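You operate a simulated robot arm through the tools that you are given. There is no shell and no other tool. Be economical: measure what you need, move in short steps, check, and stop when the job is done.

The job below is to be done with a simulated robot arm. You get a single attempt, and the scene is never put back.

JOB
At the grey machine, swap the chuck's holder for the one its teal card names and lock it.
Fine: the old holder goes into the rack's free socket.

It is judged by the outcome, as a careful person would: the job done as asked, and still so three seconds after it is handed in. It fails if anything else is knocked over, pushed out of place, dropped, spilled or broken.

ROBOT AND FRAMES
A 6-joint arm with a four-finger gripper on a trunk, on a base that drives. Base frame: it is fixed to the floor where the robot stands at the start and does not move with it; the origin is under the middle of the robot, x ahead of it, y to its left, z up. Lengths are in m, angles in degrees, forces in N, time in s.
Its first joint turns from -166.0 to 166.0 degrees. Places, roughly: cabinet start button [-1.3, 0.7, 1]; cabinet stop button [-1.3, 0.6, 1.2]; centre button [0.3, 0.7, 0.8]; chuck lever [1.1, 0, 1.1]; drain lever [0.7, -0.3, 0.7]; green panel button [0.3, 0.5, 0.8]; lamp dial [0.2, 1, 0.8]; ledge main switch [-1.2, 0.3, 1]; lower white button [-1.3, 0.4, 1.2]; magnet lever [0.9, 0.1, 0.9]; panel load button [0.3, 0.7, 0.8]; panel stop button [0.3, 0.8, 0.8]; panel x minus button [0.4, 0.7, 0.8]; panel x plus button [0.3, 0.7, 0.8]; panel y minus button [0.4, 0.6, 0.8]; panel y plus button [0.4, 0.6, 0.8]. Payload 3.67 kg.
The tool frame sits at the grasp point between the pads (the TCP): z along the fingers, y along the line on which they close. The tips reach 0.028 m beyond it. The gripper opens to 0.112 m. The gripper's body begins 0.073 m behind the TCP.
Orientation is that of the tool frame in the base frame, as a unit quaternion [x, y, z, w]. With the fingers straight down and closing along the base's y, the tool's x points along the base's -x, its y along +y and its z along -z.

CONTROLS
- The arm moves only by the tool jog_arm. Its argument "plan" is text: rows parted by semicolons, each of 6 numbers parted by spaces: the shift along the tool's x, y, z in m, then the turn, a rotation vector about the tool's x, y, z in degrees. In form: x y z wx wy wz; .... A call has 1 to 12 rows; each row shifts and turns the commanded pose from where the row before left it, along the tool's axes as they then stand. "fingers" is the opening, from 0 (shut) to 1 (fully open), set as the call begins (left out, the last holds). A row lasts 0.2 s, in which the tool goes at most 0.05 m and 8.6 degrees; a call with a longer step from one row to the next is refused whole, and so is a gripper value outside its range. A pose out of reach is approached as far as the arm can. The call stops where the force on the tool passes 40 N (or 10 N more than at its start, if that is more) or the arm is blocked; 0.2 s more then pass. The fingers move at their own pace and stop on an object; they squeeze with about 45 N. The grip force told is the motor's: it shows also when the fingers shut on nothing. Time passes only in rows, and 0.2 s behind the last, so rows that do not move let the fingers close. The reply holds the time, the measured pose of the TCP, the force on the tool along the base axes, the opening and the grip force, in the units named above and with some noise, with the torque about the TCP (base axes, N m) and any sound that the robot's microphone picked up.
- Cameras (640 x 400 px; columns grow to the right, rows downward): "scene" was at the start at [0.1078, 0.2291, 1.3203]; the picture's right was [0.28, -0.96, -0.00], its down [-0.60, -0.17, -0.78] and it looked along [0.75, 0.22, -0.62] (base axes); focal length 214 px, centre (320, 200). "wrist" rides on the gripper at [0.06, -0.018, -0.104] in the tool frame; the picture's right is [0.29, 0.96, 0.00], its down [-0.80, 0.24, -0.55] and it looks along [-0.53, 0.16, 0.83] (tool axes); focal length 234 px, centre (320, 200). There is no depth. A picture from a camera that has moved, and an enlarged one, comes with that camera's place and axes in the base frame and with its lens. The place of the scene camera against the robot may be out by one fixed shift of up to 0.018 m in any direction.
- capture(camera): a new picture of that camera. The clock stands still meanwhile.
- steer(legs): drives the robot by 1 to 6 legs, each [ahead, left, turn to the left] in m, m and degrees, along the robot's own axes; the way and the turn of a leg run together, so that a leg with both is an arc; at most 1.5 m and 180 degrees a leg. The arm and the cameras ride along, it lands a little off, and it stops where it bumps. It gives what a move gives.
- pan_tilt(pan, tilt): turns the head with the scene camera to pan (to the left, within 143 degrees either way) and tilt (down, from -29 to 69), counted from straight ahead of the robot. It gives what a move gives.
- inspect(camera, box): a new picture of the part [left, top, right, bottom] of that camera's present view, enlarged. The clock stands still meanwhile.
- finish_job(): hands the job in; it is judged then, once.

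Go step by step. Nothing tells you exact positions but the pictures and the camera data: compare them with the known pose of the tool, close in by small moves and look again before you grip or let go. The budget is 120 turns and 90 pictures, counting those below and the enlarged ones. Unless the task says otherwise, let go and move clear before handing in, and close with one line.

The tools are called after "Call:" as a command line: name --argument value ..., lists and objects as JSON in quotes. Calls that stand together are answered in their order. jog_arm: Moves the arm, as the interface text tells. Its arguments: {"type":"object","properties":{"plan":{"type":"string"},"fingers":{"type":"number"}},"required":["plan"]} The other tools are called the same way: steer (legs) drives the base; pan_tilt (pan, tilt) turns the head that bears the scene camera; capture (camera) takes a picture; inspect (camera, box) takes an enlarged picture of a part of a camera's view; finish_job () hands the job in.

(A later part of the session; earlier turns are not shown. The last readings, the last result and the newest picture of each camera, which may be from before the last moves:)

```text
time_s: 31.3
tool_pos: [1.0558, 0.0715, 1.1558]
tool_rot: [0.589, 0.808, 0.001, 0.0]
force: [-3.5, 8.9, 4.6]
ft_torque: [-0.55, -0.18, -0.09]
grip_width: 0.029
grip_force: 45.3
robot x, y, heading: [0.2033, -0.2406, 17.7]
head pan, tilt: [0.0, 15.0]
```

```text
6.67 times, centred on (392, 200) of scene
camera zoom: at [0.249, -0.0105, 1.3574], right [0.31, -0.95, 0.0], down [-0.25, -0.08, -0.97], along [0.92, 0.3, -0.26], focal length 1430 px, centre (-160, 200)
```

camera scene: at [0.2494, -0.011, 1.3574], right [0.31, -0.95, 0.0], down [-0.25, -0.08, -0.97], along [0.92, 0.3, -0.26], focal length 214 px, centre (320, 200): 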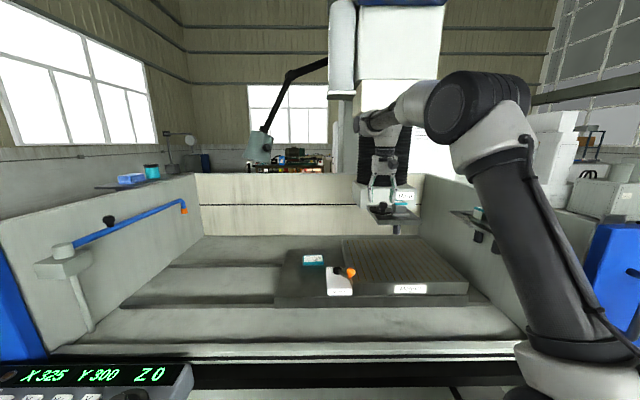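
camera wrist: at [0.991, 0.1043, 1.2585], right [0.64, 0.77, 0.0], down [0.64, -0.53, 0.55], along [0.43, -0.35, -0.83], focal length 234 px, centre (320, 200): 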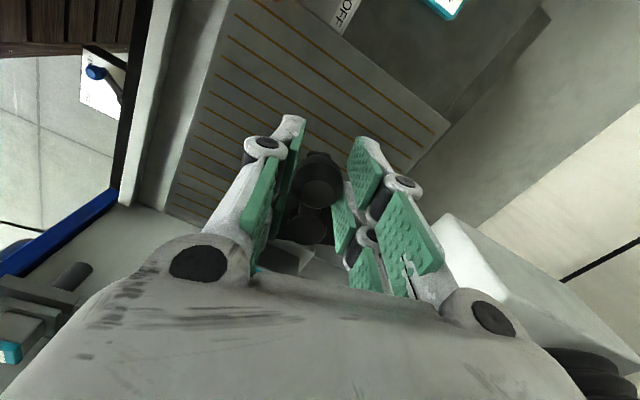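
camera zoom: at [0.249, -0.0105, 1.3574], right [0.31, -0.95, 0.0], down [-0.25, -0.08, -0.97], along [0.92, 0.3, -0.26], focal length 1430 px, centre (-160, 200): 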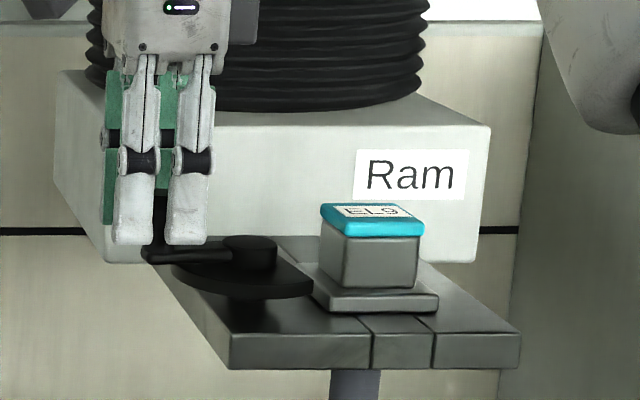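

The half-disc's flat now runs along the holder's side, so it's about clear. I'll turn a bit further for margin.

Call:
jog_arm --plan "0.0004 0.0079 0 0 0 8; 0.0002 0.0079 0 0 0 8; 0 0 0 0 0 0"

Call:
inspect --camera "scene" --box '[352, 170, 432, 230]'

```text
time_s: 31.9
tool_pos: [1.0607, 0.0742, 1.1565]
tool_rot: [0.673, 0.74, -0.007, -0.003]
force: [-16.0, -4.7, 6.0]
ft_torque: [0.1, 0.69, 0.09]
grip_width: 0.029
grip_force: 45.4
robot x, y, heading: [0.2028, -0.2393, 17.9]
head pan, tilt: [0.0, 15.0]
stopped in row 2: the force on the tool passed its limit at 53 N (the readings are from after the stop); the commanded pose is now the measured one
```

```text
6.67 times, centred on (392, 200) of scene
camera zoom: at [0.2481, -0.0116, 1.3575], right [0.31, -0.95, 0.0], down [-0.25, -0.08, -0.97], along [0.92, 0.3, -0.26], focal length 1430 px, centre (-160, 200)
```

zoom: 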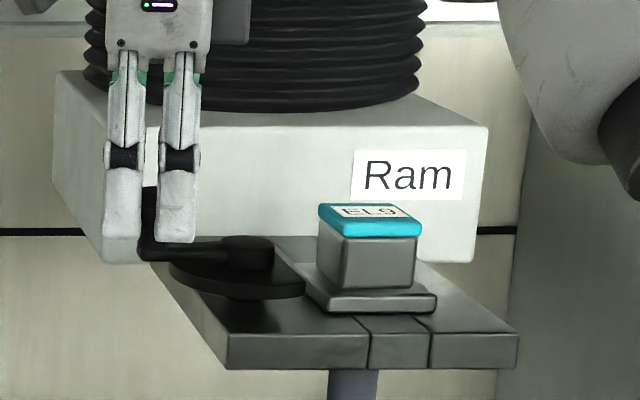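

The lever reached its stop at about 90°: unlocked. I release, lift, and turn the tool back.

Call:
jog_arm --plan "0 0 0 0 0 0; 0 0 0 0 0 0; 0 0 -0.03 0 0 0; 0 0 -0.04 0 0 0; 0.03 0 -0.02 0 0 0; 0.03 0 0 0 0 0" --fingers 0.5

Call:
jog_arm --plan "0 0 0 0 0 -8.55; 0 0 0 0 0 -8.55; 0 0 0 0 0 -8.55; 0 0 0 0 0 -8.55; 0 0 0 0 0 -8.55; 0 0 0 0 0 -8.55; 0 0 0 0 0 -8.55; 0 0 0 0 0 -8.55; 0 0 0 0 0 -8.55; 0 0 0 0 0 -8.55; 0 0 0 0 0 -8.55; 0 0 0 0 0 -8.55"

```text
time_s: 33.3
tool_pos: [1.0505, 0.1275, 1.2368]
tool_rot: [0.673, 0.739, -0.008, -0.004]
force: [-0.5, -0.2, -0.5]
ft_torque: [0.04, 0.03, 0.02]
grip_width: 0.056
grip_force: 0.0
out of reach, approached as far as the arm can: row 6
robot x, y, heading: [0.2018, -0.2398, 17.8]
head pan, tilt: [0.0, 15.0]
```

```text
time_s: 35.9
tool_pos: [1.0492, 0.1281, 1.2361]
tool_rot: [-0.157, 0.988, -0.001, -0.007]
force: [-0.4, 0.5, 0.0]
ft_torque: [-0.02, 0.02, 0.02]
grip_width: 0.0561
grip_force: 0.1
robot x, y, heading: [0.2001, -0.2416, 17.6]
head pan, tilt: [0.0, 15.0]
```

Tool squared again. I pull back, shift the base right 0.2 m, and tilt the tool 25° so it leans back for reach.

Call:
jog_arm --plan "0.045 0 0 0 0 0; 0.045 0 0 0 0 0; 0.045 0 0 0 -8.34 0; 0 0 0 0 -8.33 0; 0 0 0 0 -8.33 0; 0 0 0 0 0 0"

Call:
steer --legs '[[0, -0.21, 0]]'

Call:
capture --camera "wrist"

```text
time_s: 37.3
tool_pos: [0.9217, 0.0873, 1.2404]
tool_rot: [-0.154, 0.965, 0.032, 0.209]
force: [0.9, 0.6, 0.2]
ft_torque: [0.0, -0.01, 0.0]
grip_width: 0.0562
grip_force: 0.2
robot x, y, heading: [0.2009, -0.244, 17.6]
head pan, tilt: [0.0, 15.0]
```

```text
time_s: 38.9
tool_pos: [0.99, -0.1227, 1.2401]
tool_rot: [-0.149, 0.966, 0.032, 0.207]
force: [-0.2, 0.7, -0.2]
ft_torque: [-0.01, 0.01, 0.01]
grip_width: 0.0559
grip_force: 0.0
robot x, y, heading: [0.2679, -0.4462, 17.3]
head pan, tilt: [0.0, 15.0]
```

```text
45 pictures are left
camera wrist: at [0.9012, -0.1684, 1.3096], right [-0.54, 0.83, -0.12], down [0.41, 0.38, 0.83], along [0.74, 0.4, -0.54], focal length 234 px, centre (320, 200)
```

wrist: 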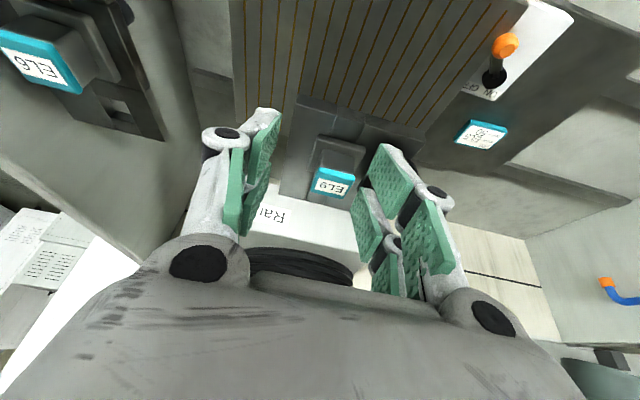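

Call:
inspect --camera "wrist" --box '[280, 100, 400, 220]'

Call:
inspect --camera "wrist" --box '[0, 20, 192, 140]'

```text
3.33 times, centred on (340, 160) of wrist
camera zoom: at [0.9012, -0.1684, 1.3096], right [-0.54, 0.83, -0.12], down [0.41, 0.38, 0.83], along [0.74, 0.4, -0.54], focal length 781 px, centre (253, 333)
```

zoom: 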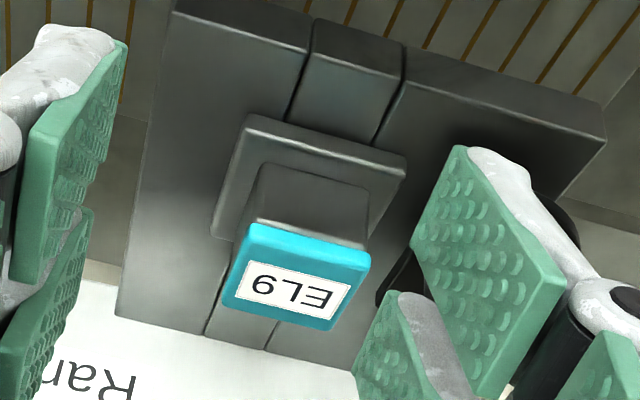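

```text
3.33 times, centred on (96, 80) of wrist
camera zoom: at [0.9012, -0.1684, 1.3096], right [-0.54, 0.83, -0.12], down [0.41, 0.38, 0.83], along [0.74, 0.4, -0.54], focal length 781 px, centre (1067, 600)
```

zoom: 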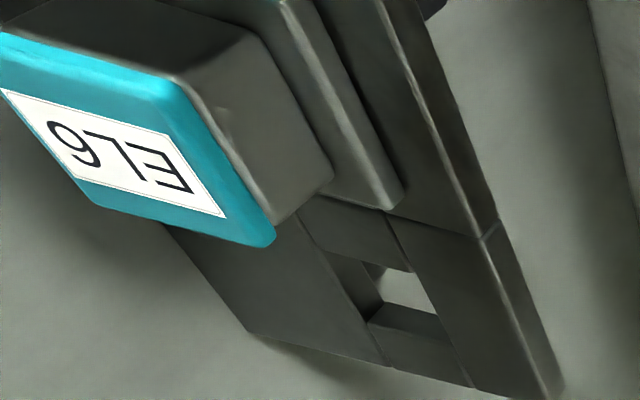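

EL9 cap centre ≈(1.100, −0.048), top z 1.14. I'll go to a pre-grip point on the tilted approach line and check.

Call:
jog_arm --plan "0 0 0 -0.465 0 -1.0; -0.023 0.012 0.0176 0 0 0; -0.023 0.012 0.0176 0 0 0; -0.023 0.012 0.0176 0 0 0; 0 0 0 0 0 0" --fingers 0.62

Call:
capture --camera "wrist"

Call:
inspect --camera "scene" --box '[288, 160, 416, 240]'

```text
time_s: 40.1
tool_pos: [1.059, -0.0633, 1.2201]
tool_rot: [-0.158, 0.965, 0.033, 0.208]
force: [-0.9, 0.1, -0.3]
ft_torque: [0.0, -0.02, 0.01]
grip_width: 0.0697
grip_force: 0.1
robot x, y, heading: [0.2681, -0.4423, 16.9]
head pan, tilt: [0.0, 15.0]
```

```text
42 pictures are left
camera wrist: at [0.9716, -0.1095, 1.2893], right [-0.55, 0.82, -0.12], down [0.4, 0.39, 0.83], along [0.73, 0.41, -0.54], focal length 234 px, centre (320, 200)
```

wrist: 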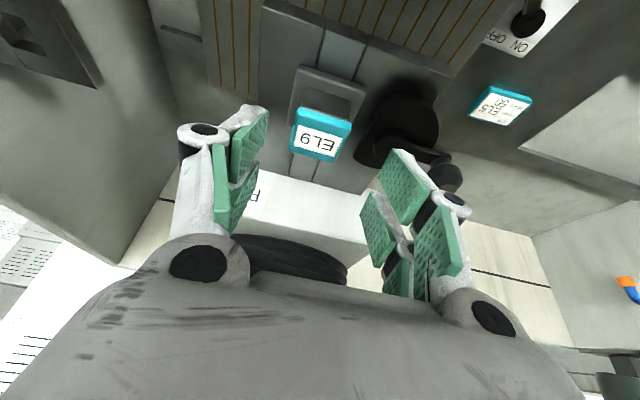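

```text
5.00 times, centred on (352, 200) of scene
camera zoom: at [0.3157, -0.2144, 1.3575], right [0.3, -0.95, 0.0], down [-0.25, -0.08, -0.97], along [0.92, 0.29, -0.26], focal length 1072 px, centre (160, 200)
```

zoom: 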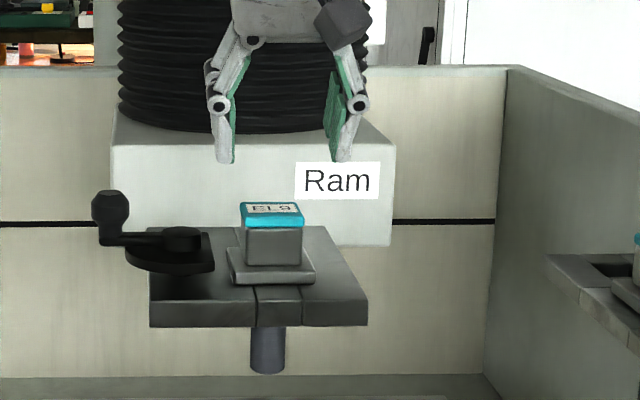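

Well aligned laterally. I descend along the tool axis most of the way and check.

Call:
jog_arm --plan "0.001 0.002 0.03 0 0 0; 0.001 0 0.03 0 0 0; 0 0 0 0 0 0"

Call:
capture --camera "wrist"

Call:
inspect --camera "scene" --box '[288, 160, 416, 240]'

```text
time_s: 40.9
tool_pos: [1.0797, -0.0545, 1.1662]
tool_rot: [-0.158, 0.965, 0.033, 0.206]
force: [0.6, -0.2, -0.2]
ft_torque: [-0.02, 0.01, -0.01]
grip_width: 0.0694
grip_force: 0.1
robot x, y, heading: [0.2661, -0.444, 17.6]
head pan, tilt: [0.0, 15.0]
```

```text
40 pictures are left
camera wrist: at [0.9916, -0.101, 1.2341], right [-0.55, 0.82, -0.12], down [0.4, 0.39, 0.83], along [0.73, 0.41, -0.54], focal length 234 px, centre (320, 200)
```

wrist: 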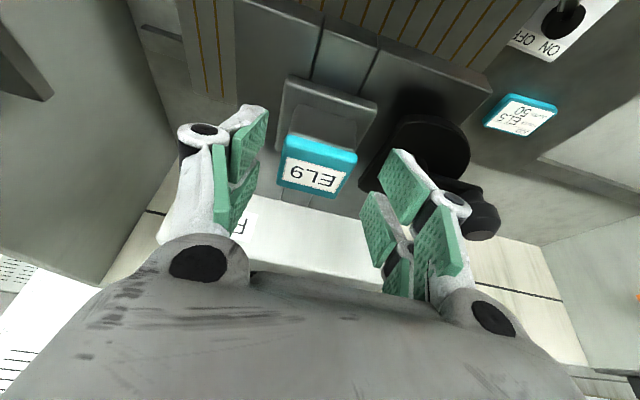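

```text
5.00 times, centred on (352, 200) of scene
camera zoom: at [0.3157, -0.2143, 1.3575], right [0.3, -0.95, 0.0], down [-0.25, -0.08, -0.97], along [0.92, 0.29, -0.26], focal length 1072 px, centre (160, 200)
```

zoom: 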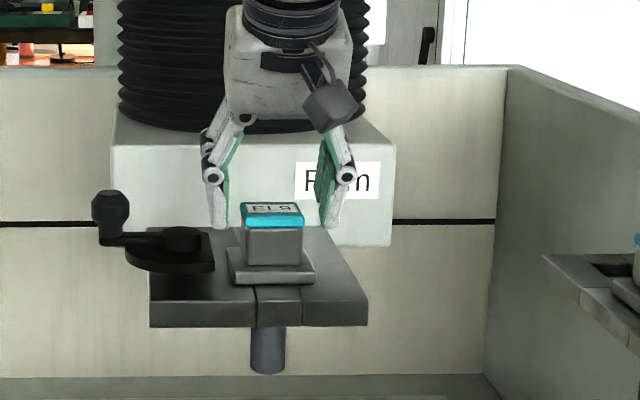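

Call:
jog_arm --plan "-0.0007 0 0.0135 0 0 0; -0.0007 0 0.0135 0 0 0; 0 0 0 0 0 0"

Call:
inspect --camera "scene" --box '[304, 180, 400, 240]'

```text
time_s: 41.7
tool_pos: [1.09, -0.0499, 1.14]
tool_rot: [-0.158, 0.965, 0.033, 0.207]
force: [-0.9, -1.0, -0.4]
ft_torque: [-0.07, -0.05, 0.05]
grip_width: 0.0687
grip_force: 0.0
robot x, y, heading: [0.2673, -0.4421, 17.3]
head pan, tilt: [0.0, 15.0]
```

```text
6.67 times, centred on (352, 210) of scene
camera zoom: at [0.3158, -0.2144, 1.3575], right [0.3, -0.95, 0.0], down [-0.25, -0.08, -0.97], along [0.92, 0.29, -0.26], focal length 1430 px, centre (107, 133)
```

zoom: 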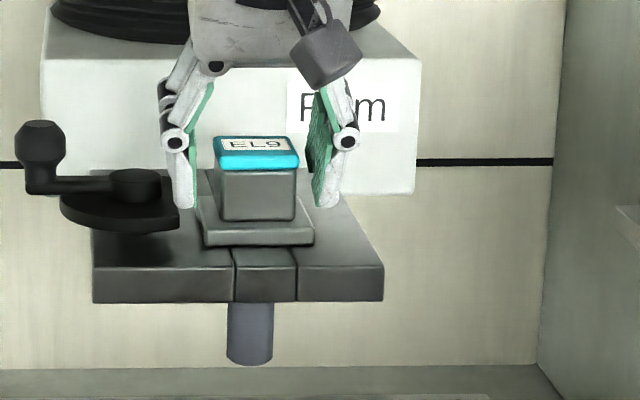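

Fingers straddle the holder above its flange. Closing, then a small test lift.

Call:
jog_arm --plan "0 0 0 0 0 0; 0 0 0 0 0 0; 0 0 0 0 0 0" --fingers 0

Call:
jog_arm --plan "-0.0021 0 -0.0045 0 0 0; -0.0042 0 -0.0091 0 0 0; -0.0042 0 -0.0091 0 0 0; 0 0 0 0 0 0"

Call:
inspect --camera "scene" --box '[304, 180, 400, 240]'

```text
time_s: 42.5
tool_pos: [1.0896, -0.0495, 1.1402]
tool_rot: [-0.157, 0.965, 0.032, 0.207]
force: [1.8, 0.0, 1.0]
ft_torque: [-0.1, -0.13, 0.03]
grip_width: 0.0451
grip_force: 45.0
robot x, y, heading: [0.2639, -0.4458, 17.3]
head pan, tilt: [0.0, 15.0]
```

```text
time_s: 43.5
tool_pos: [1.092, -0.0498, 1.1658]
tool_rot: [-0.158, 0.965, 0.032, 0.206]
force: [0.4, -0.6, -4.5]
ft_torque: [-0.05, -0.01, 0.01]
grip_width: 0.0447
grip_force: 45.0
robot x, y, heading: [0.2654, -0.4404, 17.2]
head pan, tilt: [0.0, 15.0]
```

```text
6.67 times, centred on (352, 210) of scene
camera zoom: at [0.3159, -0.2142, 1.3574], right [0.3, -0.95, 0.0], down [-0.25, -0.08, -0.97], along [0.92, 0.29, -0.26], focal length 1430 px, centre (107, 133)
```

zoom: 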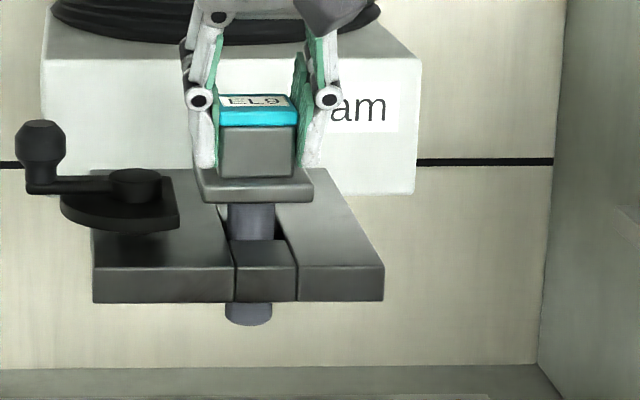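

EL9 is out and upright. I lift clear and carry it toward the free socket.

Call:
jog_arm --plan "-0.014 0 -0.03 0 0 0; -0.014 0 -0.03 0 0 0; -0.0042 -0.04 0.002 0 0 0; -0.0042 -0.04 0.002 0 0 0; -0.0042 -0.04 0.002 0 0 0; -0.0042 -0.04 0.002 0 0 0; -0.004 -0.04 0.002 0 0 0; 0 -0.04 0 0 0 0; 0 0 0 0 0 0"

Call:
capture --camera "wrist"

Call:
pan_tilt --pan -30 --tilt 15

Call:
capture --camera "scene"

```text
time_s: 45.5
tool_pos: [1.1932, -0.2667, 1.2306]
tool_rot: [-0.158, 0.965, 0.033, 0.207]
force: [0.6, 0.6, -3.4]
ft_torque: [-0.02, 0.05, -0.03]
grip_width: 0.045
grip_force: 44.6
robot x, y, heading: [0.2669, -0.4416, 17.2]
head pan, tilt: [0.0, 15.0]
```

```text
36 pictures are left
camera wrist: at [1.1059, -0.3126, 1.3005], right [-0.55, 0.82, -0.12], down [0.4, 0.39, 0.83], along [0.73, 0.41, -0.54], focal length 234 px, centre (320, 200)
```

wrist: 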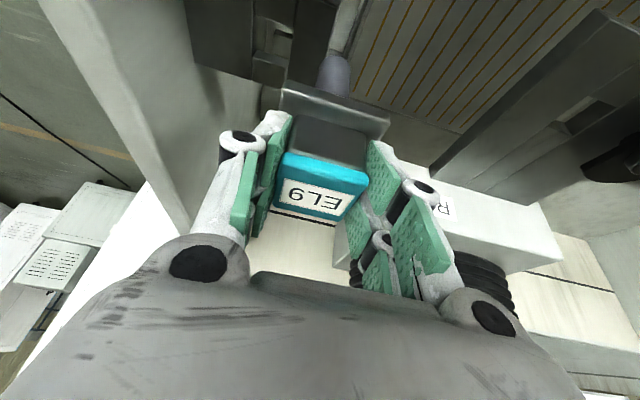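

```text
time_s: 46.5
tool_pos: [1.1929, -0.266, 1.2304]
tool_rot: [-0.159, 0.965, 0.033, 0.207]
force: [-0.5, -0.3, -4.2]
ft_torque: [-0.01, 0.04, -0.01]
grip_width: 0.0452
grip_force: 44.8
robot x, y, heading: [0.2657, -0.4385, 17.2]
head pan, tilt: [-30.0, 15.0]
```

```text
35 pictures are left
camera scene: at [0.3179, -0.2626, 1.3574], right [-0.22, -0.98, 0.0], down [-0.25, 0.06, -0.97], along [0.94, -0.21, -0.26], focal length 214 px, centre (320, 200)
```

scene: 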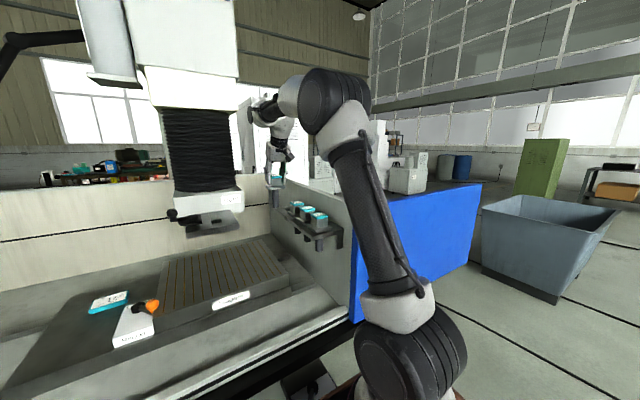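

Call:
inspect --camera "wrist" --box '[180, 0, 420, 150]'

Call:
inspect --camera "scene" --box '[250, 130, 362, 250]'

```text
2.67 times, centred on (300, 75) of wrist
camera zoom: at [1.1058, -0.3122, 1.3004], right [-0.55, 0.82, -0.12], down [0.4, 0.39, 0.83], along [0.73, 0.41, -0.54], focal length 624 px, centre (373, 533)
```

zoom: 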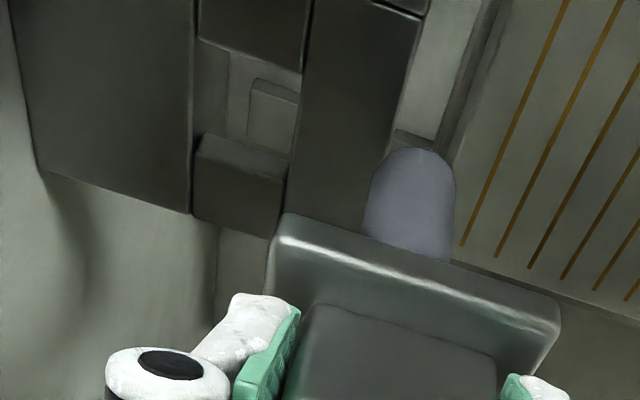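

```text
3.33 times, centred on (306, 190) of scene
camera zoom: at [0.3179, -0.2626, 1.3574], right [-0.22, -0.98, 0.0], down [-0.25, 0.06, -0.97], along [0.94, -0.21, -0.26], focal length 715 px, centre (367, 233)
```

zoom: 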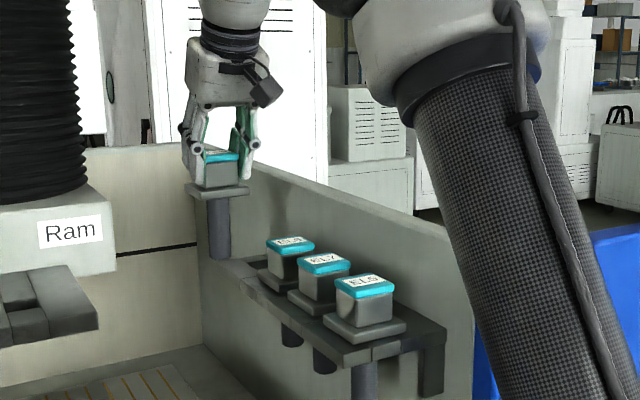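

The hole is visible; I compute the shank needs ≈(+0.022, −0.053). Moving over it, then checking again.

Call:
jog_arm --plan "-0.0018 -0.028 0.0008 0 0 0; -0.0019 -0.029 0.0009 0 0 0; 0 0 0 0 0 0"

Call:
inspect --camera "wrist" --box '[180, 0, 420, 150]'

Call:
inspect --camera "scene" --box '[266, 150, 346, 225]'

```text
time_s: 47.3
tool_pos: [1.2126, -0.3224, 1.2324]
tool_rot: [-0.158, 0.965, 0.033, 0.207]
force: [0.3, 0.1, -4.3]
ft_torque: [-0.01, 0.06, 0.0]
grip_width: 0.0451
grip_force: 45.0
robot x, y, heading: [0.2663, -0.4424, 17.4]
head pan, tilt: [-30.0, 15.0]
```

```text
2.67 times, centred on (300, 75) of wrist
camera zoom: at [1.126, -0.3678, 1.3021], right [-0.55, 0.82, -0.12], down [0.4, 0.39, 0.83], along [0.73, 0.41, -0.54], focal length 624 px, centre (373, 533)
```

zoom: 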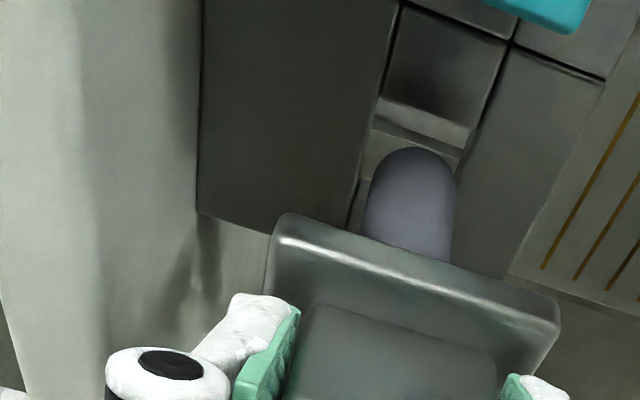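

```text
5.33 times, centred on (306, 188) of scene
camera zoom: at [0.3179, -0.2626, 1.3574], right [-0.22, -0.98, 0.0], down [-0.25, 0.06, -0.97], along [0.94, -0.21, -0.26], focal length 1144 px, centre (395, 267)
```

zoom: 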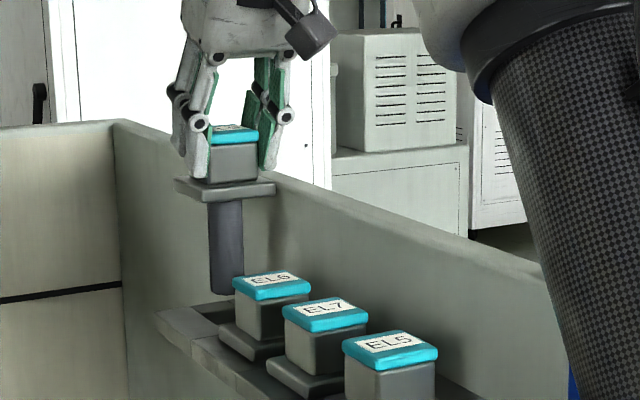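

Laterally aligned; needs a few mm more inward. I adjust and lower until just above the hole.

Call:
jog_arm --plan "-0.0032 0 0.0015 0 0 0; 0.0059 0 0.0127 0 0 0; 0 0 0 0 0 0"

Call:
inspect --camera "wrist" --box '[276, 10, 404, 90]'

Call:
inspect --camera "scene" --box '[274, 165, 338, 225]'

```text
time_s: 48.1
tool_pos: [1.2147, -0.3195, 1.2201]
tool_rot: [-0.158, 0.965, 0.033, 0.207]
force: [0.5, -1.1, -3.5]
ft_torque: [0.01, 0.06, -0.04]
grip_width: 0.0448
grip_force: 45.6
robot x, y, heading: [0.2673, -0.4426, 17.2]
head pan, tilt: [-30.0, 15.0]
```

```text
5.00 times, centred on (340, 50) of wrist
camera zoom: at [1.1286, -0.3661, 1.2888], right [-0.55, 0.82, -0.12], down [0.4, 0.39, 0.83], along [0.73, 0.41, -0.54], focal length 1171 px, centre (220, 950)
```

zoom: 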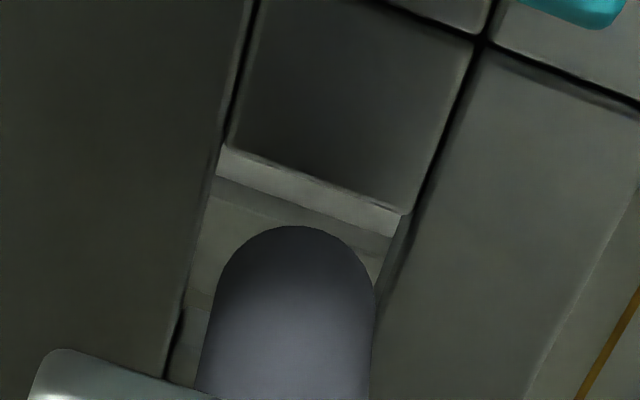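

```text
6.67 times, centred on (306, 195) of scene
camera zoom: at [0.3179, -0.2627, 1.3574], right [-0.22, -0.98, 0.0], down [-0.25, 0.06, -0.97], along [0.94, -0.21, -0.26], focal length 1430 px, centre (413, 233)
```

zoom: 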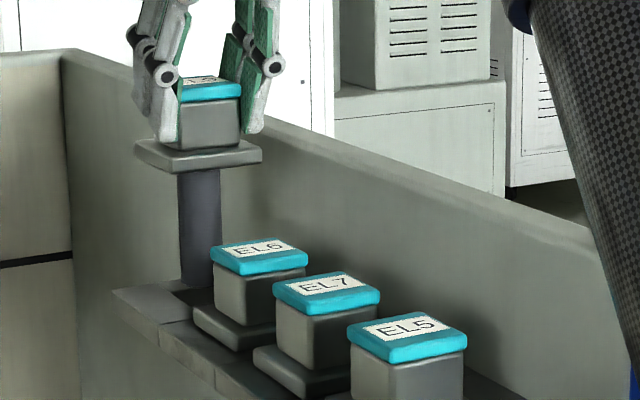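

Just above the hole: correct +2.5 mm inward and −1.5 mm sideways, then enter slowly.

Call:
jog_arm --plan "-0.0023 -0.0015 0.001 0 0 0; 0 0 0 0 0 0; 0.0021 0 0.0045 0 0 0; 0 0 0 0 0 0"

Call:
inspect --camera "wrist" --box '[276, 10, 404, 90]'

```text
time_s: 49.1
tool_pos: [1.2179, -0.3204, 1.2131]
tool_rot: [-0.158, 0.965, 0.033, 0.206]
force: [-0.5, -1.1, -4.2]
ft_torque: [-0.01, 0.06, 0.01]
grip_width: 0.045
grip_force: 44.7
robot x, y, heading: [0.2641, -0.4417, 17.4]
head pan, tilt: [-30.0, 15.0]
```

```text
5.00 times, centred on (340, 50) of wrist
camera zoom: at [1.1309, -0.3675, 1.2823], right [-0.55, 0.82, -0.12], down [0.4, 0.39, 0.83], along [0.73, 0.41, -0.54], focal length 1171 px, centre (220, 950)
```

zoom: 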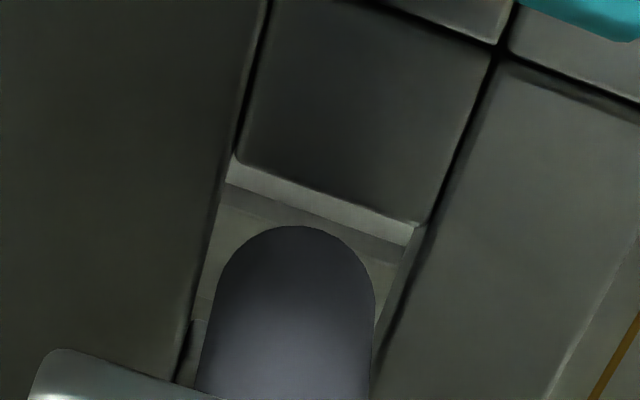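

Centred. Continue down in steps.

Call:
jog_arm --plan "-0.0009 0 0.0004 0 0 0; 0.0042 0 0.0091 0 0 0; 0 0 0 0 0 0"

Call:
inspect --camera "wrist" --box '[276, 10, 404, 90]'

```text
time_s: 49.9
tool_pos: [1.2197, -0.3224, 1.2026]
tool_rot: [-0.158, 0.965, 0.033, 0.206]
force: [-0.3, -0.6, -5.3]
ft_torque: [-0.02, 0.06, 0.0]
grip_width: 0.045
grip_force: 44.9
robot x, y, heading: [0.2674, -0.4427, 17.5]
head pan, tilt: [-30.0, 15.0]
```

```text
5.00 times, centred on (340, 50) of wrist
camera zoom: at [1.1319, -0.3679, 1.2716], right [-0.55, 0.82, -0.12], down [0.4, 0.39, 0.83], along [0.73, 0.41, -0.54], focal length 1171 px, centre (220, 950)
```

zoom: 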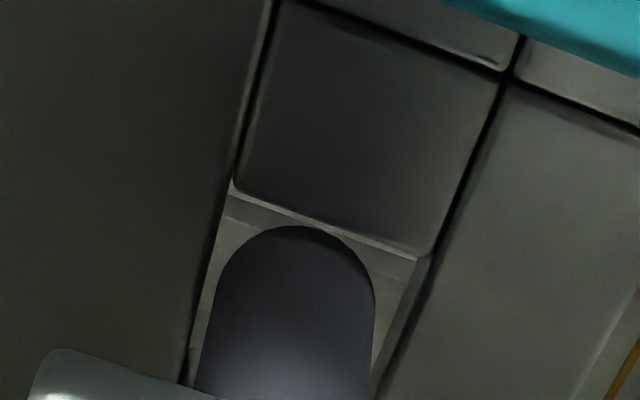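

Call:
jog_arm --plan "-0.0009 0.001 0.0004 0 0 0; 0.0042 0 0.0091 0 0 0; 0.0042 0 0.0091 0 0 0; 0 0 0 0 0 0"

Call:
inspect --camera "wrist" --box '[276, 10, 404, 90]'

Call:
inspect --camera "scene" --box '[274, 165, 338, 225]'

```text
time_s: 50.9
tool_pos: [1.2195, -0.3205, 1.1814]
tool_rot: [-0.157, 0.965, 0.033, 0.207]
force: [-0.1, -0.1, -3.4]
ft_torque: [-0.01, 0.02, 0.01]
grip_width: 0.0449
grip_force: 45.3
robot x, y, heading: [0.2654, -0.4449, 17.3]
head pan, tilt: [-30.0, 15.0]
```

```text
5.00 times, centred on (340, 50) of wrist
camera zoom: at [1.1323, -0.3669, 1.2512], right [-0.55, 0.82, -0.12], down [0.4, 0.39, 0.83], along [0.73, 0.41, -0.54], focal length 1171 px, centre (220, 950)
```

zoom: 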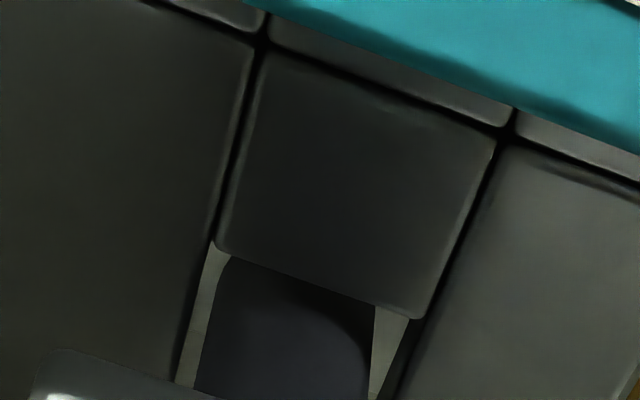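

```text
6.67 times, centred on (306, 195) of scene
camera zoom: at [0.3179, -0.2626, 1.3574], right [-0.22, -0.98, 0.0], down [-0.25, 0.06, -0.97], along [0.94, -0.21, -0.26], focal length 1430 px, centre (413, 233)
```

zoom: 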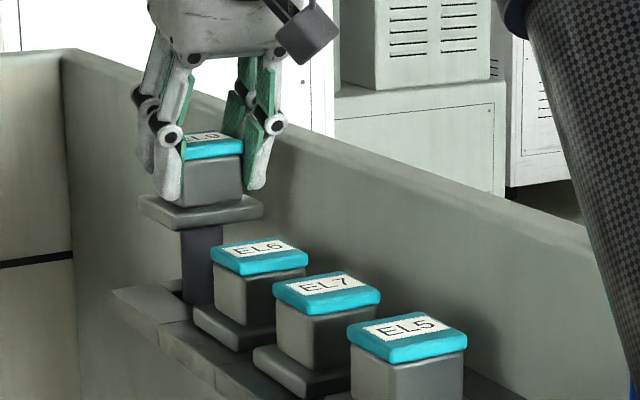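

Shank is inside the hole and centred. Lowering most of the way.

Call:
jog_arm --plan "0.0042 0 0.0091 0 0 0; 0.0042 0 0.0091 0 0 0; 0.0042 0 0.0091 0 0 0; 0 0 0 0 0 0"

Call:
jog_arm --plan "0.0021 0 0.0045 0 0 0; 0.0017 0 0.0036 0 0 0; 0 0 0 0 0 0"

Call:
inspect --camera "scene" --box '[274, 165, 338, 225]'

```text
time_s: 51.9
tool_pos: [1.2192, -0.3189, 1.1515]
tool_rot: [-0.159, 0.965, 0.033, 0.206]
force: [0.2, 1.2, -4.0]
ft_torque: [0.01, 0.02, -0.01]
grip_width: 0.045
grip_force: 44.4
robot x, y, heading: [0.264, -0.4431, 17.6]
head pan, tilt: [-30.0, 15.0]
```

```text
time_s: 52.7
tool_pos: [1.2189, -0.3225, 1.1431]
tool_rot: [-0.158, 0.965, 0.033, 0.207]
force: [-0.1, -0.2, -4.0]
ft_torque: [0.0, 0.05, -0.01]
grip_width: 0.0449
grip_force: 44.8
robot x, y, heading: [0.266, -0.4417, 17.5]
head pan, tilt: [-30.0, 15.0]
```

```text
6.67 times, centred on (306, 195) of scene
camera zoom: at [0.3179, -0.2626, 1.3574], right [-0.22, -0.98, 0.0], down [-0.25, 0.06, -0.97], along [0.94, -0.21, -0.26], focal length 1430 px, centre (413, 233)
```

zoom: 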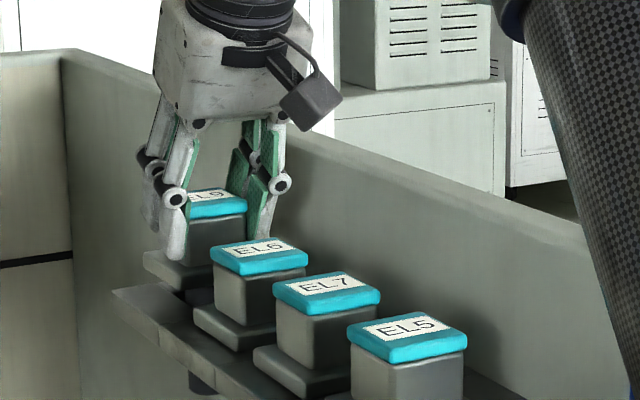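

It's still about 15 mm above seating (rack slightly lower than chuck). Lowering in small steps until contact.

Call:
jog_arm --plan "0.0017 0 0.0036 0 0 0; 0.0017 0 0.0036 0 0 0; 0.0013 0 0.0027 0 0 0; 0 0 0 0 0 0"

Call:
jog_arm --plan "0.0008 0 0.0018 0 0 0; 0.0008 0 0.0018 0 0 0; 0 0 0 0 0 0"

Call:
inspect --camera "scene" --box '[274, 165, 338, 225]'

```text
time_s: 53.7
tool_pos: [1.2178, -0.32, 1.1319]
tool_rot: [-0.158, 0.965, 0.033, 0.206]
force: [0.1, 0.6, -5.5]
ft_torque: [-0.02, 0.01, 0.0]
grip_width: 0.0452
grip_force: 45.4
robot x, y, heading: [0.2678, -0.4445, 17.2]
head pan, tilt: [-30.0, 15.0]
```

```text
time_s: 54.5
tool_pos: [1.217, -0.3212, 1.1294]
tool_rot: [-0.159, 0.965, 0.033, 0.207]
force: [-0.6, 0.4, -2.7]
ft_torque: [0.08, 0.03, 0.02]
grip_width: 0.0448
grip_force: 45.3
robot x, y, heading: [0.2655, -0.4442, 17.5]
head pan, tilt: [-30.0, 15.0]
```

```text
6.67 times, centred on (306, 195) of scene
camera zoom: at [0.3178, -0.2627, 1.3575], right [-0.22, -0.98, 0.0], down [-0.25, 0.06, -0.97], along [0.94, -0.21, -0.26], focal length 1430 px, centre (413, 233)
```

zoom: 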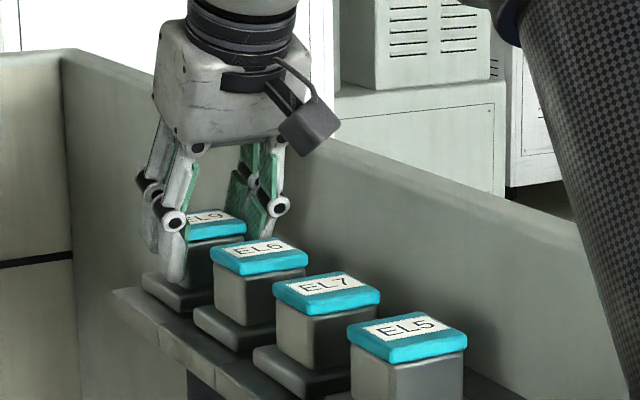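

Call:
jog_arm --plan "0.0006 0 0.0014 0 0 0; 0.0006 0 0.0014 0 0 0; 0 0 0 0 0 0"

```text
time_s: 55.3
tool_pos: [1.2178, -0.3202, 1.1285]
tool_rot: [-0.158, 0.964, 0.032, 0.21]
force: [5.5, 2.6, 23.2]
ft_torque: [0.1, 0.33, 0.0]
grip_width: 0.0452
grip_force: 45.4
robot x, y, heading: [0.266, -0.443, 17.3]
head pan, tilt: [-30.0, 15.0]
```

Seated (contact felt). Release and lift straight up.

Call:
jog_arm --plan "-0.0006 0 -0.0014 0 0 0; 0 0 0 0 0 0; 0 0 0 0 0 0" --fingers 0.58

Call:
jog_arm --plan "-0.0042 0 -0.0091 0 0 0; -0.0106 0 -0.0226 0 0 0; -0.0148 0 -0.0317 0 0 0; -0.0148 0 -0.0317 0 0 0; 0 0 0 0 0 0"

Call:
inspect --camera "scene" --box '[274, 165, 338, 225]'

Call:
capture --camera "wrist"

```text
time_s: 56.1
tool_pos: [1.218, -0.3211, 1.1267]
tool_rot: [-0.158, 0.965, 0.033, 0.206]
force: [-0.2, -0.2, 0.1]
ft_torque: [-0.03, 0.02, 0.03]
grip_width: 0.0652
grip_force: 0.1
robot x, y, heading: [0.2644, -0.4412, 17.2]
head pan, tilt: [-30.0, 15.0]
```

```text
time_s: 57.3
tool_pos: [1.2178, -0.3219, 1.2319]
tool_rot: [-0.158, 0.965, 0.034, 0.207]
force: [0.1, -0.3, -0.8]
ft_torque: [0.04, -0.01, -0.01]
grip_width: 0.065
grip_force: 0.1
robot x, y, heading: [0.2665, -0.4449, 17.4]
head pan, tilt: [-30.0, 15.0]
```

```text
6.67 times, centred on (306, 195) of scene
camera zoom: at [0.3178, -0.2627, 1.3575], right [-0.22, -0.98, 0.0], down [-0.25, 0.06, -0.97], along [0.94, -0.21, -0.26], focal length 1430 px, centre (413, 233)
```

zoom: 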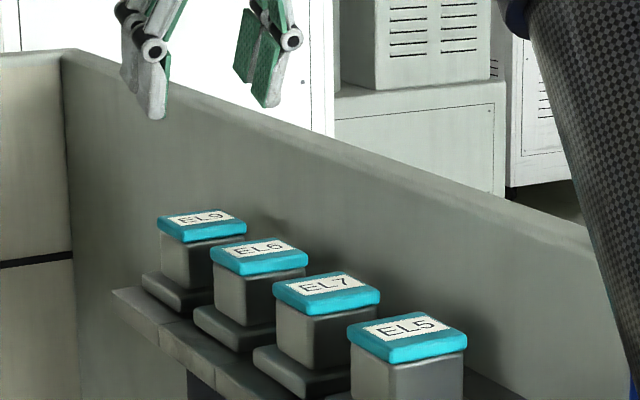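

```text
21 pictures are left
camera wrist: at [1.1319, -0.3688, 1.3019], right [-0.55, 0.82, -0.12], down [0.4, 0.39, 0.83], along [0.73, 0.41, -0.54], focal length 234 px, centre (320, 200)
```

wrist: 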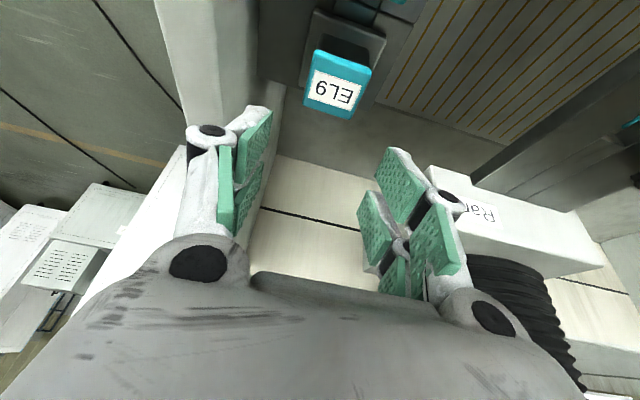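

EL9 sits properly in the rack. Now back along the rack to EL5's pre-grip point.

Call:
jog_arm --plan "0.0391 0.0004 -0.0145 0 0 0; 0.0391 0.0004 -0.0145 0 0 0; 0.0391 0.0004 -0.0145 0 0 0; 0.0391 0.0004 -0.0145 0 0 0; 0.0391 0.0004 -0.0145 0 0 0; 0.0391 0.0004 -0.0145 0 0 0; 0.0391 0.0004 -0.0145 0 0 0; 0 0 0 0 0 0"

Call:
capture --camera "wrist"

```text
time_s: 59.1
tool_pos: [0.9443, -0.4114, 1.2114]
tool_rot: [-0.158, 0.965, 0.033, 0.207]
force: [-0.1, 0.4, 0.5]
ft_torque: [-0.02, 0.03, 0.0]
grip_width: 0.0647
grip_force: 0.0
robot x, y, heading: [0.2676, -0.4431, 17.1]
head pan, tilt: [-30.0, 15.0]
```

```text
20 pictures are left
camera wrist: at [0.8567, -0.4563, 1.2812], right [-0.55, 0.82, -0.12], down [0.4, 0.39, 0.83], along [0.73, 0.41, -0.54], focal length 234 px, centre (320, 200)
```

wrist: 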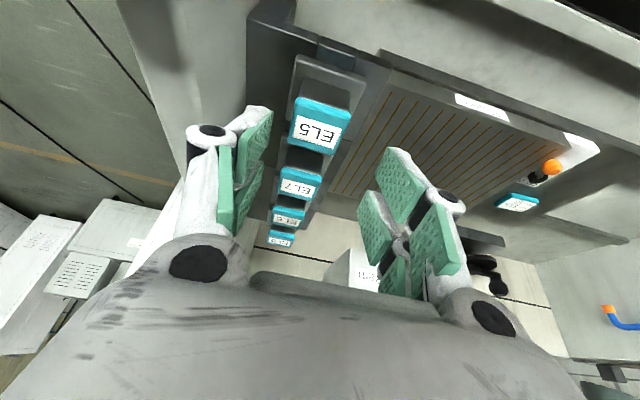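

EL5 confirmed by its label. Descend along the tool axis with a check partway.

Call:
jog_arm --plan "0.003 -0.001 0.029 0 0 0; 0.003 0 0.029 0 0 0; 0 0 0 0 0 0"

Call:
capture --camera "wrist"

```text
time_s: 59.9
tool_pos: [0.9606, -0.4057, 1.1571]
tool_rot: [-0.158, 0.965, 0.033, 0.206]
force: [-0.1, 0.0, -0.6]
ft_torque: [0.0, 0.02, -0.03]
grip_width: 0.0651
grip_force: 0.1
robot x, y, heading: [0.264, -0.4465, 17.2]
head pan, tilt: [-30.0, 15.0]
```

```text
19 pictures are left
camera wrist: at [0.8743, -0.4523, 1.2256], right [-0.55, 0.82, -0.12], down [0.4, 0.39, 0.83], along [0.73, 0.41, -0.54], focal length 234 px, centre (320, 200)
```

wrist: 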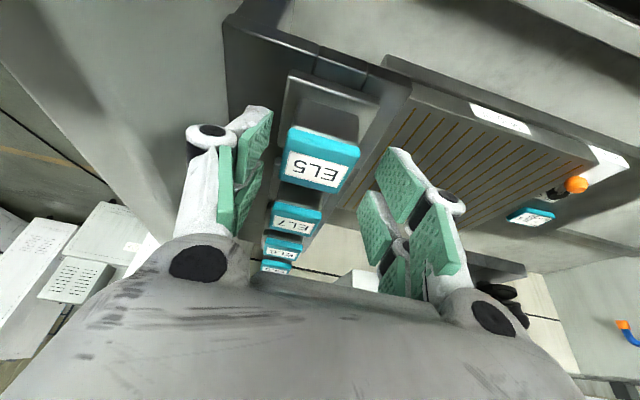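

Call:
jog_arm --plan "0.0009 0.001 0.0153 0 0 0; 0.0009 0 0.0153 0 0 0; 0 0 0 0 0 0"

Call:
pan_tilt --pan -35 --tilt 20

Call:
inspect --camera "scene" --box '[280, 130, 408, 230]'

```text
time_s: 60.7
tool_pos: [0.9723, -0.4015, 1.1281]
tool_rot: [-0.158, 0.965, 0.034, 0.206]
force: [-0.8, 0.2, -0.2]
ft_torque: [-0.01, -0.01, 0.02]
grip_width: 0.0649
grip_force: 0.1
robot x, y, heading: [0.2653, -0.4441, 17.3]
head pan, tilt: [-30.0, 15.0]
```

```text
time_s: 61.4
tool_pos: [0.973, -0.4018, 1.1276]
tool_rot: [-0.157, 0.965, 0.032, 0.207]
force: [0.2, 0.3, -0.1]
ft_torque: [0.01, 0.01, 0.03]
grip_width: 0.0649
grip_force: 0.1
robot x, y, heading: [0.2669, -0.4454, 17.3]
head pan, tilt: [-35.0, 20.0]
```

```text
4.00 times, centred on (344, 180) of scene
camera zoom: at [0.3153, -0.2704, 1.3493], right [-0.3, -0.95, 0.0], down [-0.33, 0.1, -0.94], along [0.9, -0.29, -0.34], focal length 858 px, centre (224, 280)
```

zoom: 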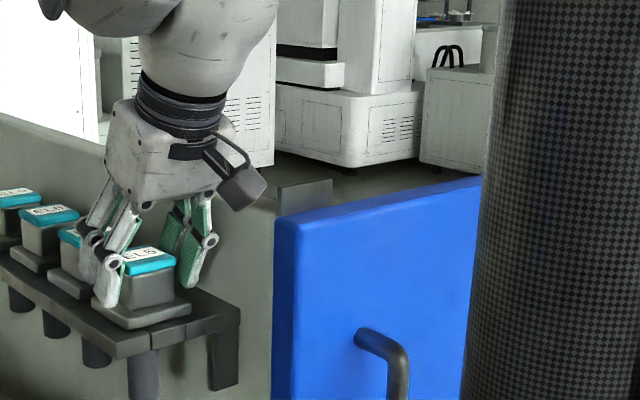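

Fingers straddle EL5. Close, then lift straight up.

Call:
jog_arm --plan "0 0 0 0 0 0; 0 0 0 0 0 0; 0 0 0 0 0 0" --fingers 0

Call:
jog_arm --plan "-0.0042 0 -0.0091 0 0 0; -0.0085 0 -0.0181 0 0 0; -0.0085 0 -0.0181 0 0 0; -0.0106 0 -0.0226 0 0 0; -0.0127 0 -0.0272 0 0 0; 0 0 0 0 0 0"

Call:
inspect --camera "scene" --box '[280, 130, 408, 230]'

```text
time_s: 62.1
tool_pos: [0.9734, -0.4003, 1.1287]
tool_rot: [-0.159, 0.965, 0.033, 0.206]
force: [1.9, -1.6, 3.8]
ft_torque: [-0.09, -0.28, 0.0]
grip_width: 0.045
grip_force: 45.4
robot x, y, heading: [0.2675, -0.4412, 17.5]
head pan, tilt: [-35.0, 20.0]
```

```text
time_s: 63.5
tool_pos: [0.9736, -0.3981, 1.2352]
tool_rot: [-0.158, 0.965, 0.033, 0.206]
force: [0.2, -0.2, -5.1]
ft_torque: [0.02, 0.01, 0.01]
grip_width: 0.0449
grip_force: 45.0
robot x, y, heading: [0.2671, -0.4426, 17.3]
head pan, tilt: [-35.0, 20.0]
```

```text
4.00 times, centred on (344, 180) of scene
camera zoom: at [0.3154, -0.2704, 1.3493], right [-0.3, -0.95, 0.0], down [-0.33, 0.1, -0.94], along [0.9, -0.29, -0.34], focal length 858 px, centre (224, 280)
```

zoom: 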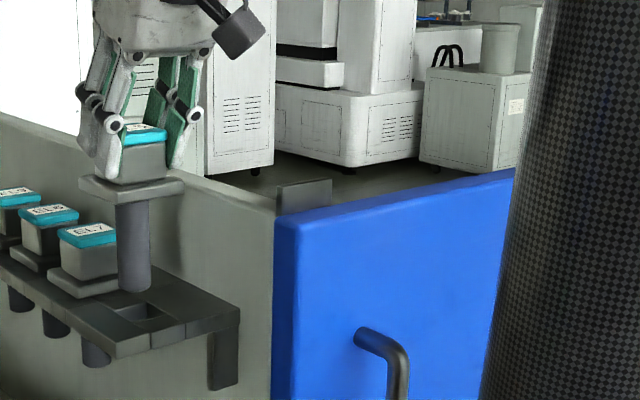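

EL5 is out. I carry it sideways off the rack, then over to the chuck.

Call:
jog_arm --plan "0 0.04 0 0 0 0; 0 0.04 0 0 0 0; 0 0.04 0 0 0 0; 0 0.04 0 0 0 0; -0.0332 0.0223 0.0155 0 0 0; -0.0332 0.0223 0.0155 0 0 0; -0.0332 0.0223 0.0155 0 0 0; -0.0332 0.0223 0.0155 0 0 0; -0.0332 0.0223 0.0155 0 0 0; -0.0332 0.0223 0.0155 0 0 0; 0 0 0 0 0 0"

Call:
capture --camera "wrist"

Call:
inspect --camera "wrist" --box '[276, 10, 404, 90]'

```text
time_s: 66.0
tool_pos: [1.0881, -0.0513, 1.2302]
tool_rot: [-0.158, 0.965, 0.033, 0.206]
force: [0.7, 0.4, -3.0]
ft_torque: [0.0, 0.02, 0.0]
grip_width: 0.0448
grip_force: 44.5
robot x, y, heading: [0.2651, -0.4437, 17.3]
head pan, tilt: [-35.0, 20.0]
```

```text
16 pictures are left
camera wrist: at [1.0008, -0.098, 1.3003], right [-0.55, 0.82, -0.12], down [0.4, 0.39, 0.83], along [0.73, 0.41, -0.54], focal length 234 px, centre (320, 200)
```

wrist: 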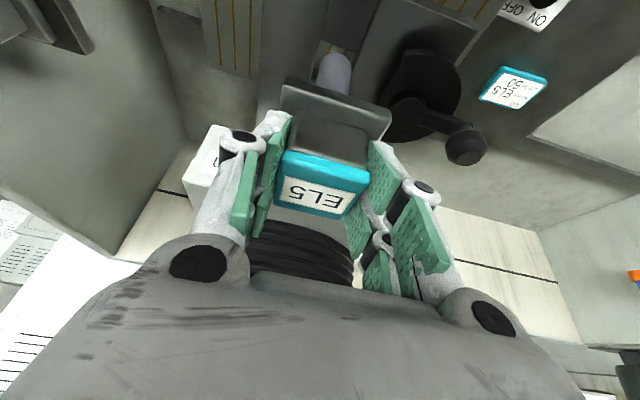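

```text
5.00 times, centred on (340, 50) of wrist
camera zoom: at [1.0008, -0.098, 1.3003], right [-0.55, 0.82, -0.12], down [0.4, 0.39, 0.83], along [0.73, 0.41, -0.54], focal length 1171 px, centre (220, 950)
```

zoom: 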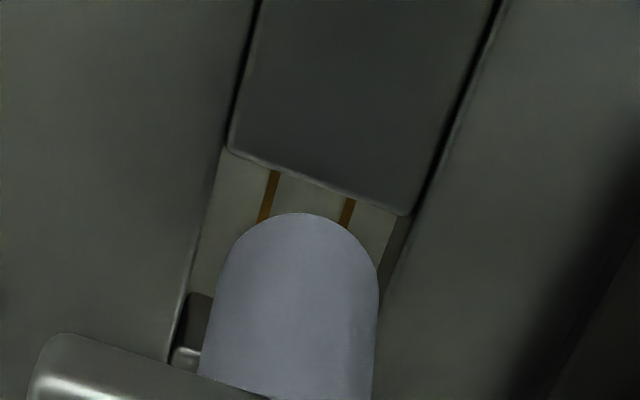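

Very near alignment; correct +4.5 mm inward, lower to just above the hole and check.

Call:
jog_arm --plan "-0.0041 -0.0005 0.0019 0 0 0; 0.0059 0 0.0127 0 0 0; 0 0 0 0 0 0"

Call:
inspect --camera "wrist" --box '[276, 10, 404, 90]'

```text
time_s: 66.8
tool_pos: [1.0929, -0.0498, 1.2161]
tool_rot: [-0.157, 0.965, 0.033, 0.207]
force: [-0.1, -1.1, -3.4]
ft_torque: [-0.02, 0.05, -0.01]
grip_width: 0.0452
grip_force: 45.1
robot x, y, heading: [0.2688, -0.4423, 17.2]
head pan, tilt: [-35.0, 20.0]
```

```text
5.00 times, centred on (340, 50) of wrist
camera zoom: at [1.0052, -0.0969, 1.2858], right [-0.55, 0.82, -0.12], down [0.4, 0.39, 0.83], along [0.73, 0.41, -0.54], focal length 1171 px, centre (220, 950)
```

zoom: 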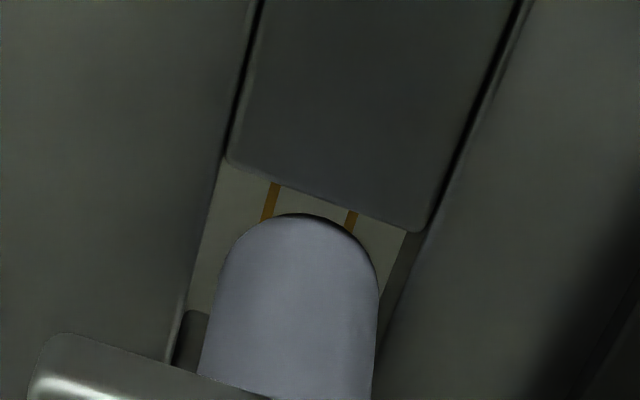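

Well centred. Lowering into the chuck in steps.

Call:
jog_arm --plan "0.0042 0 0.0091 0 0 0; 0.0042 0 0.0091 0 0 0; 0 0 0 0 0 0"

Call:
inspect --camera "wrist" --box '[276, 10, 404, 90]'

```text
time_s: 67.5
tool_pos: [1.091, -0.0502, 1.1961]
tool_rot: [-0.158, 0.965, 0.033, 0.207]
force: [0.5, -0.6, -4.3]
ft_torque: [0.03, 0.03, 0.01]
grip_width: 0.045
grip_force: 45.0
robot x, y, heading: [0.2629, -0.4433, 17.2]
head pan, tilt: [-35.0, 20.0]
```

```text
5.00 times, centred on (340, 50) of wrist
camera zoom: at [1.0042, -0.0969, 1.2648], right [-0.55, 0.82, -0.12], down [0.4, 0.39, 0.83], along [0.73, 0.41, -0.54], focal length 1171 px, centre (220, 950)
```

zoom: 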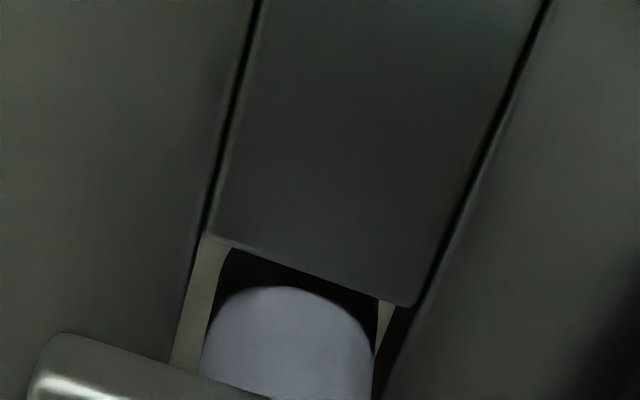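

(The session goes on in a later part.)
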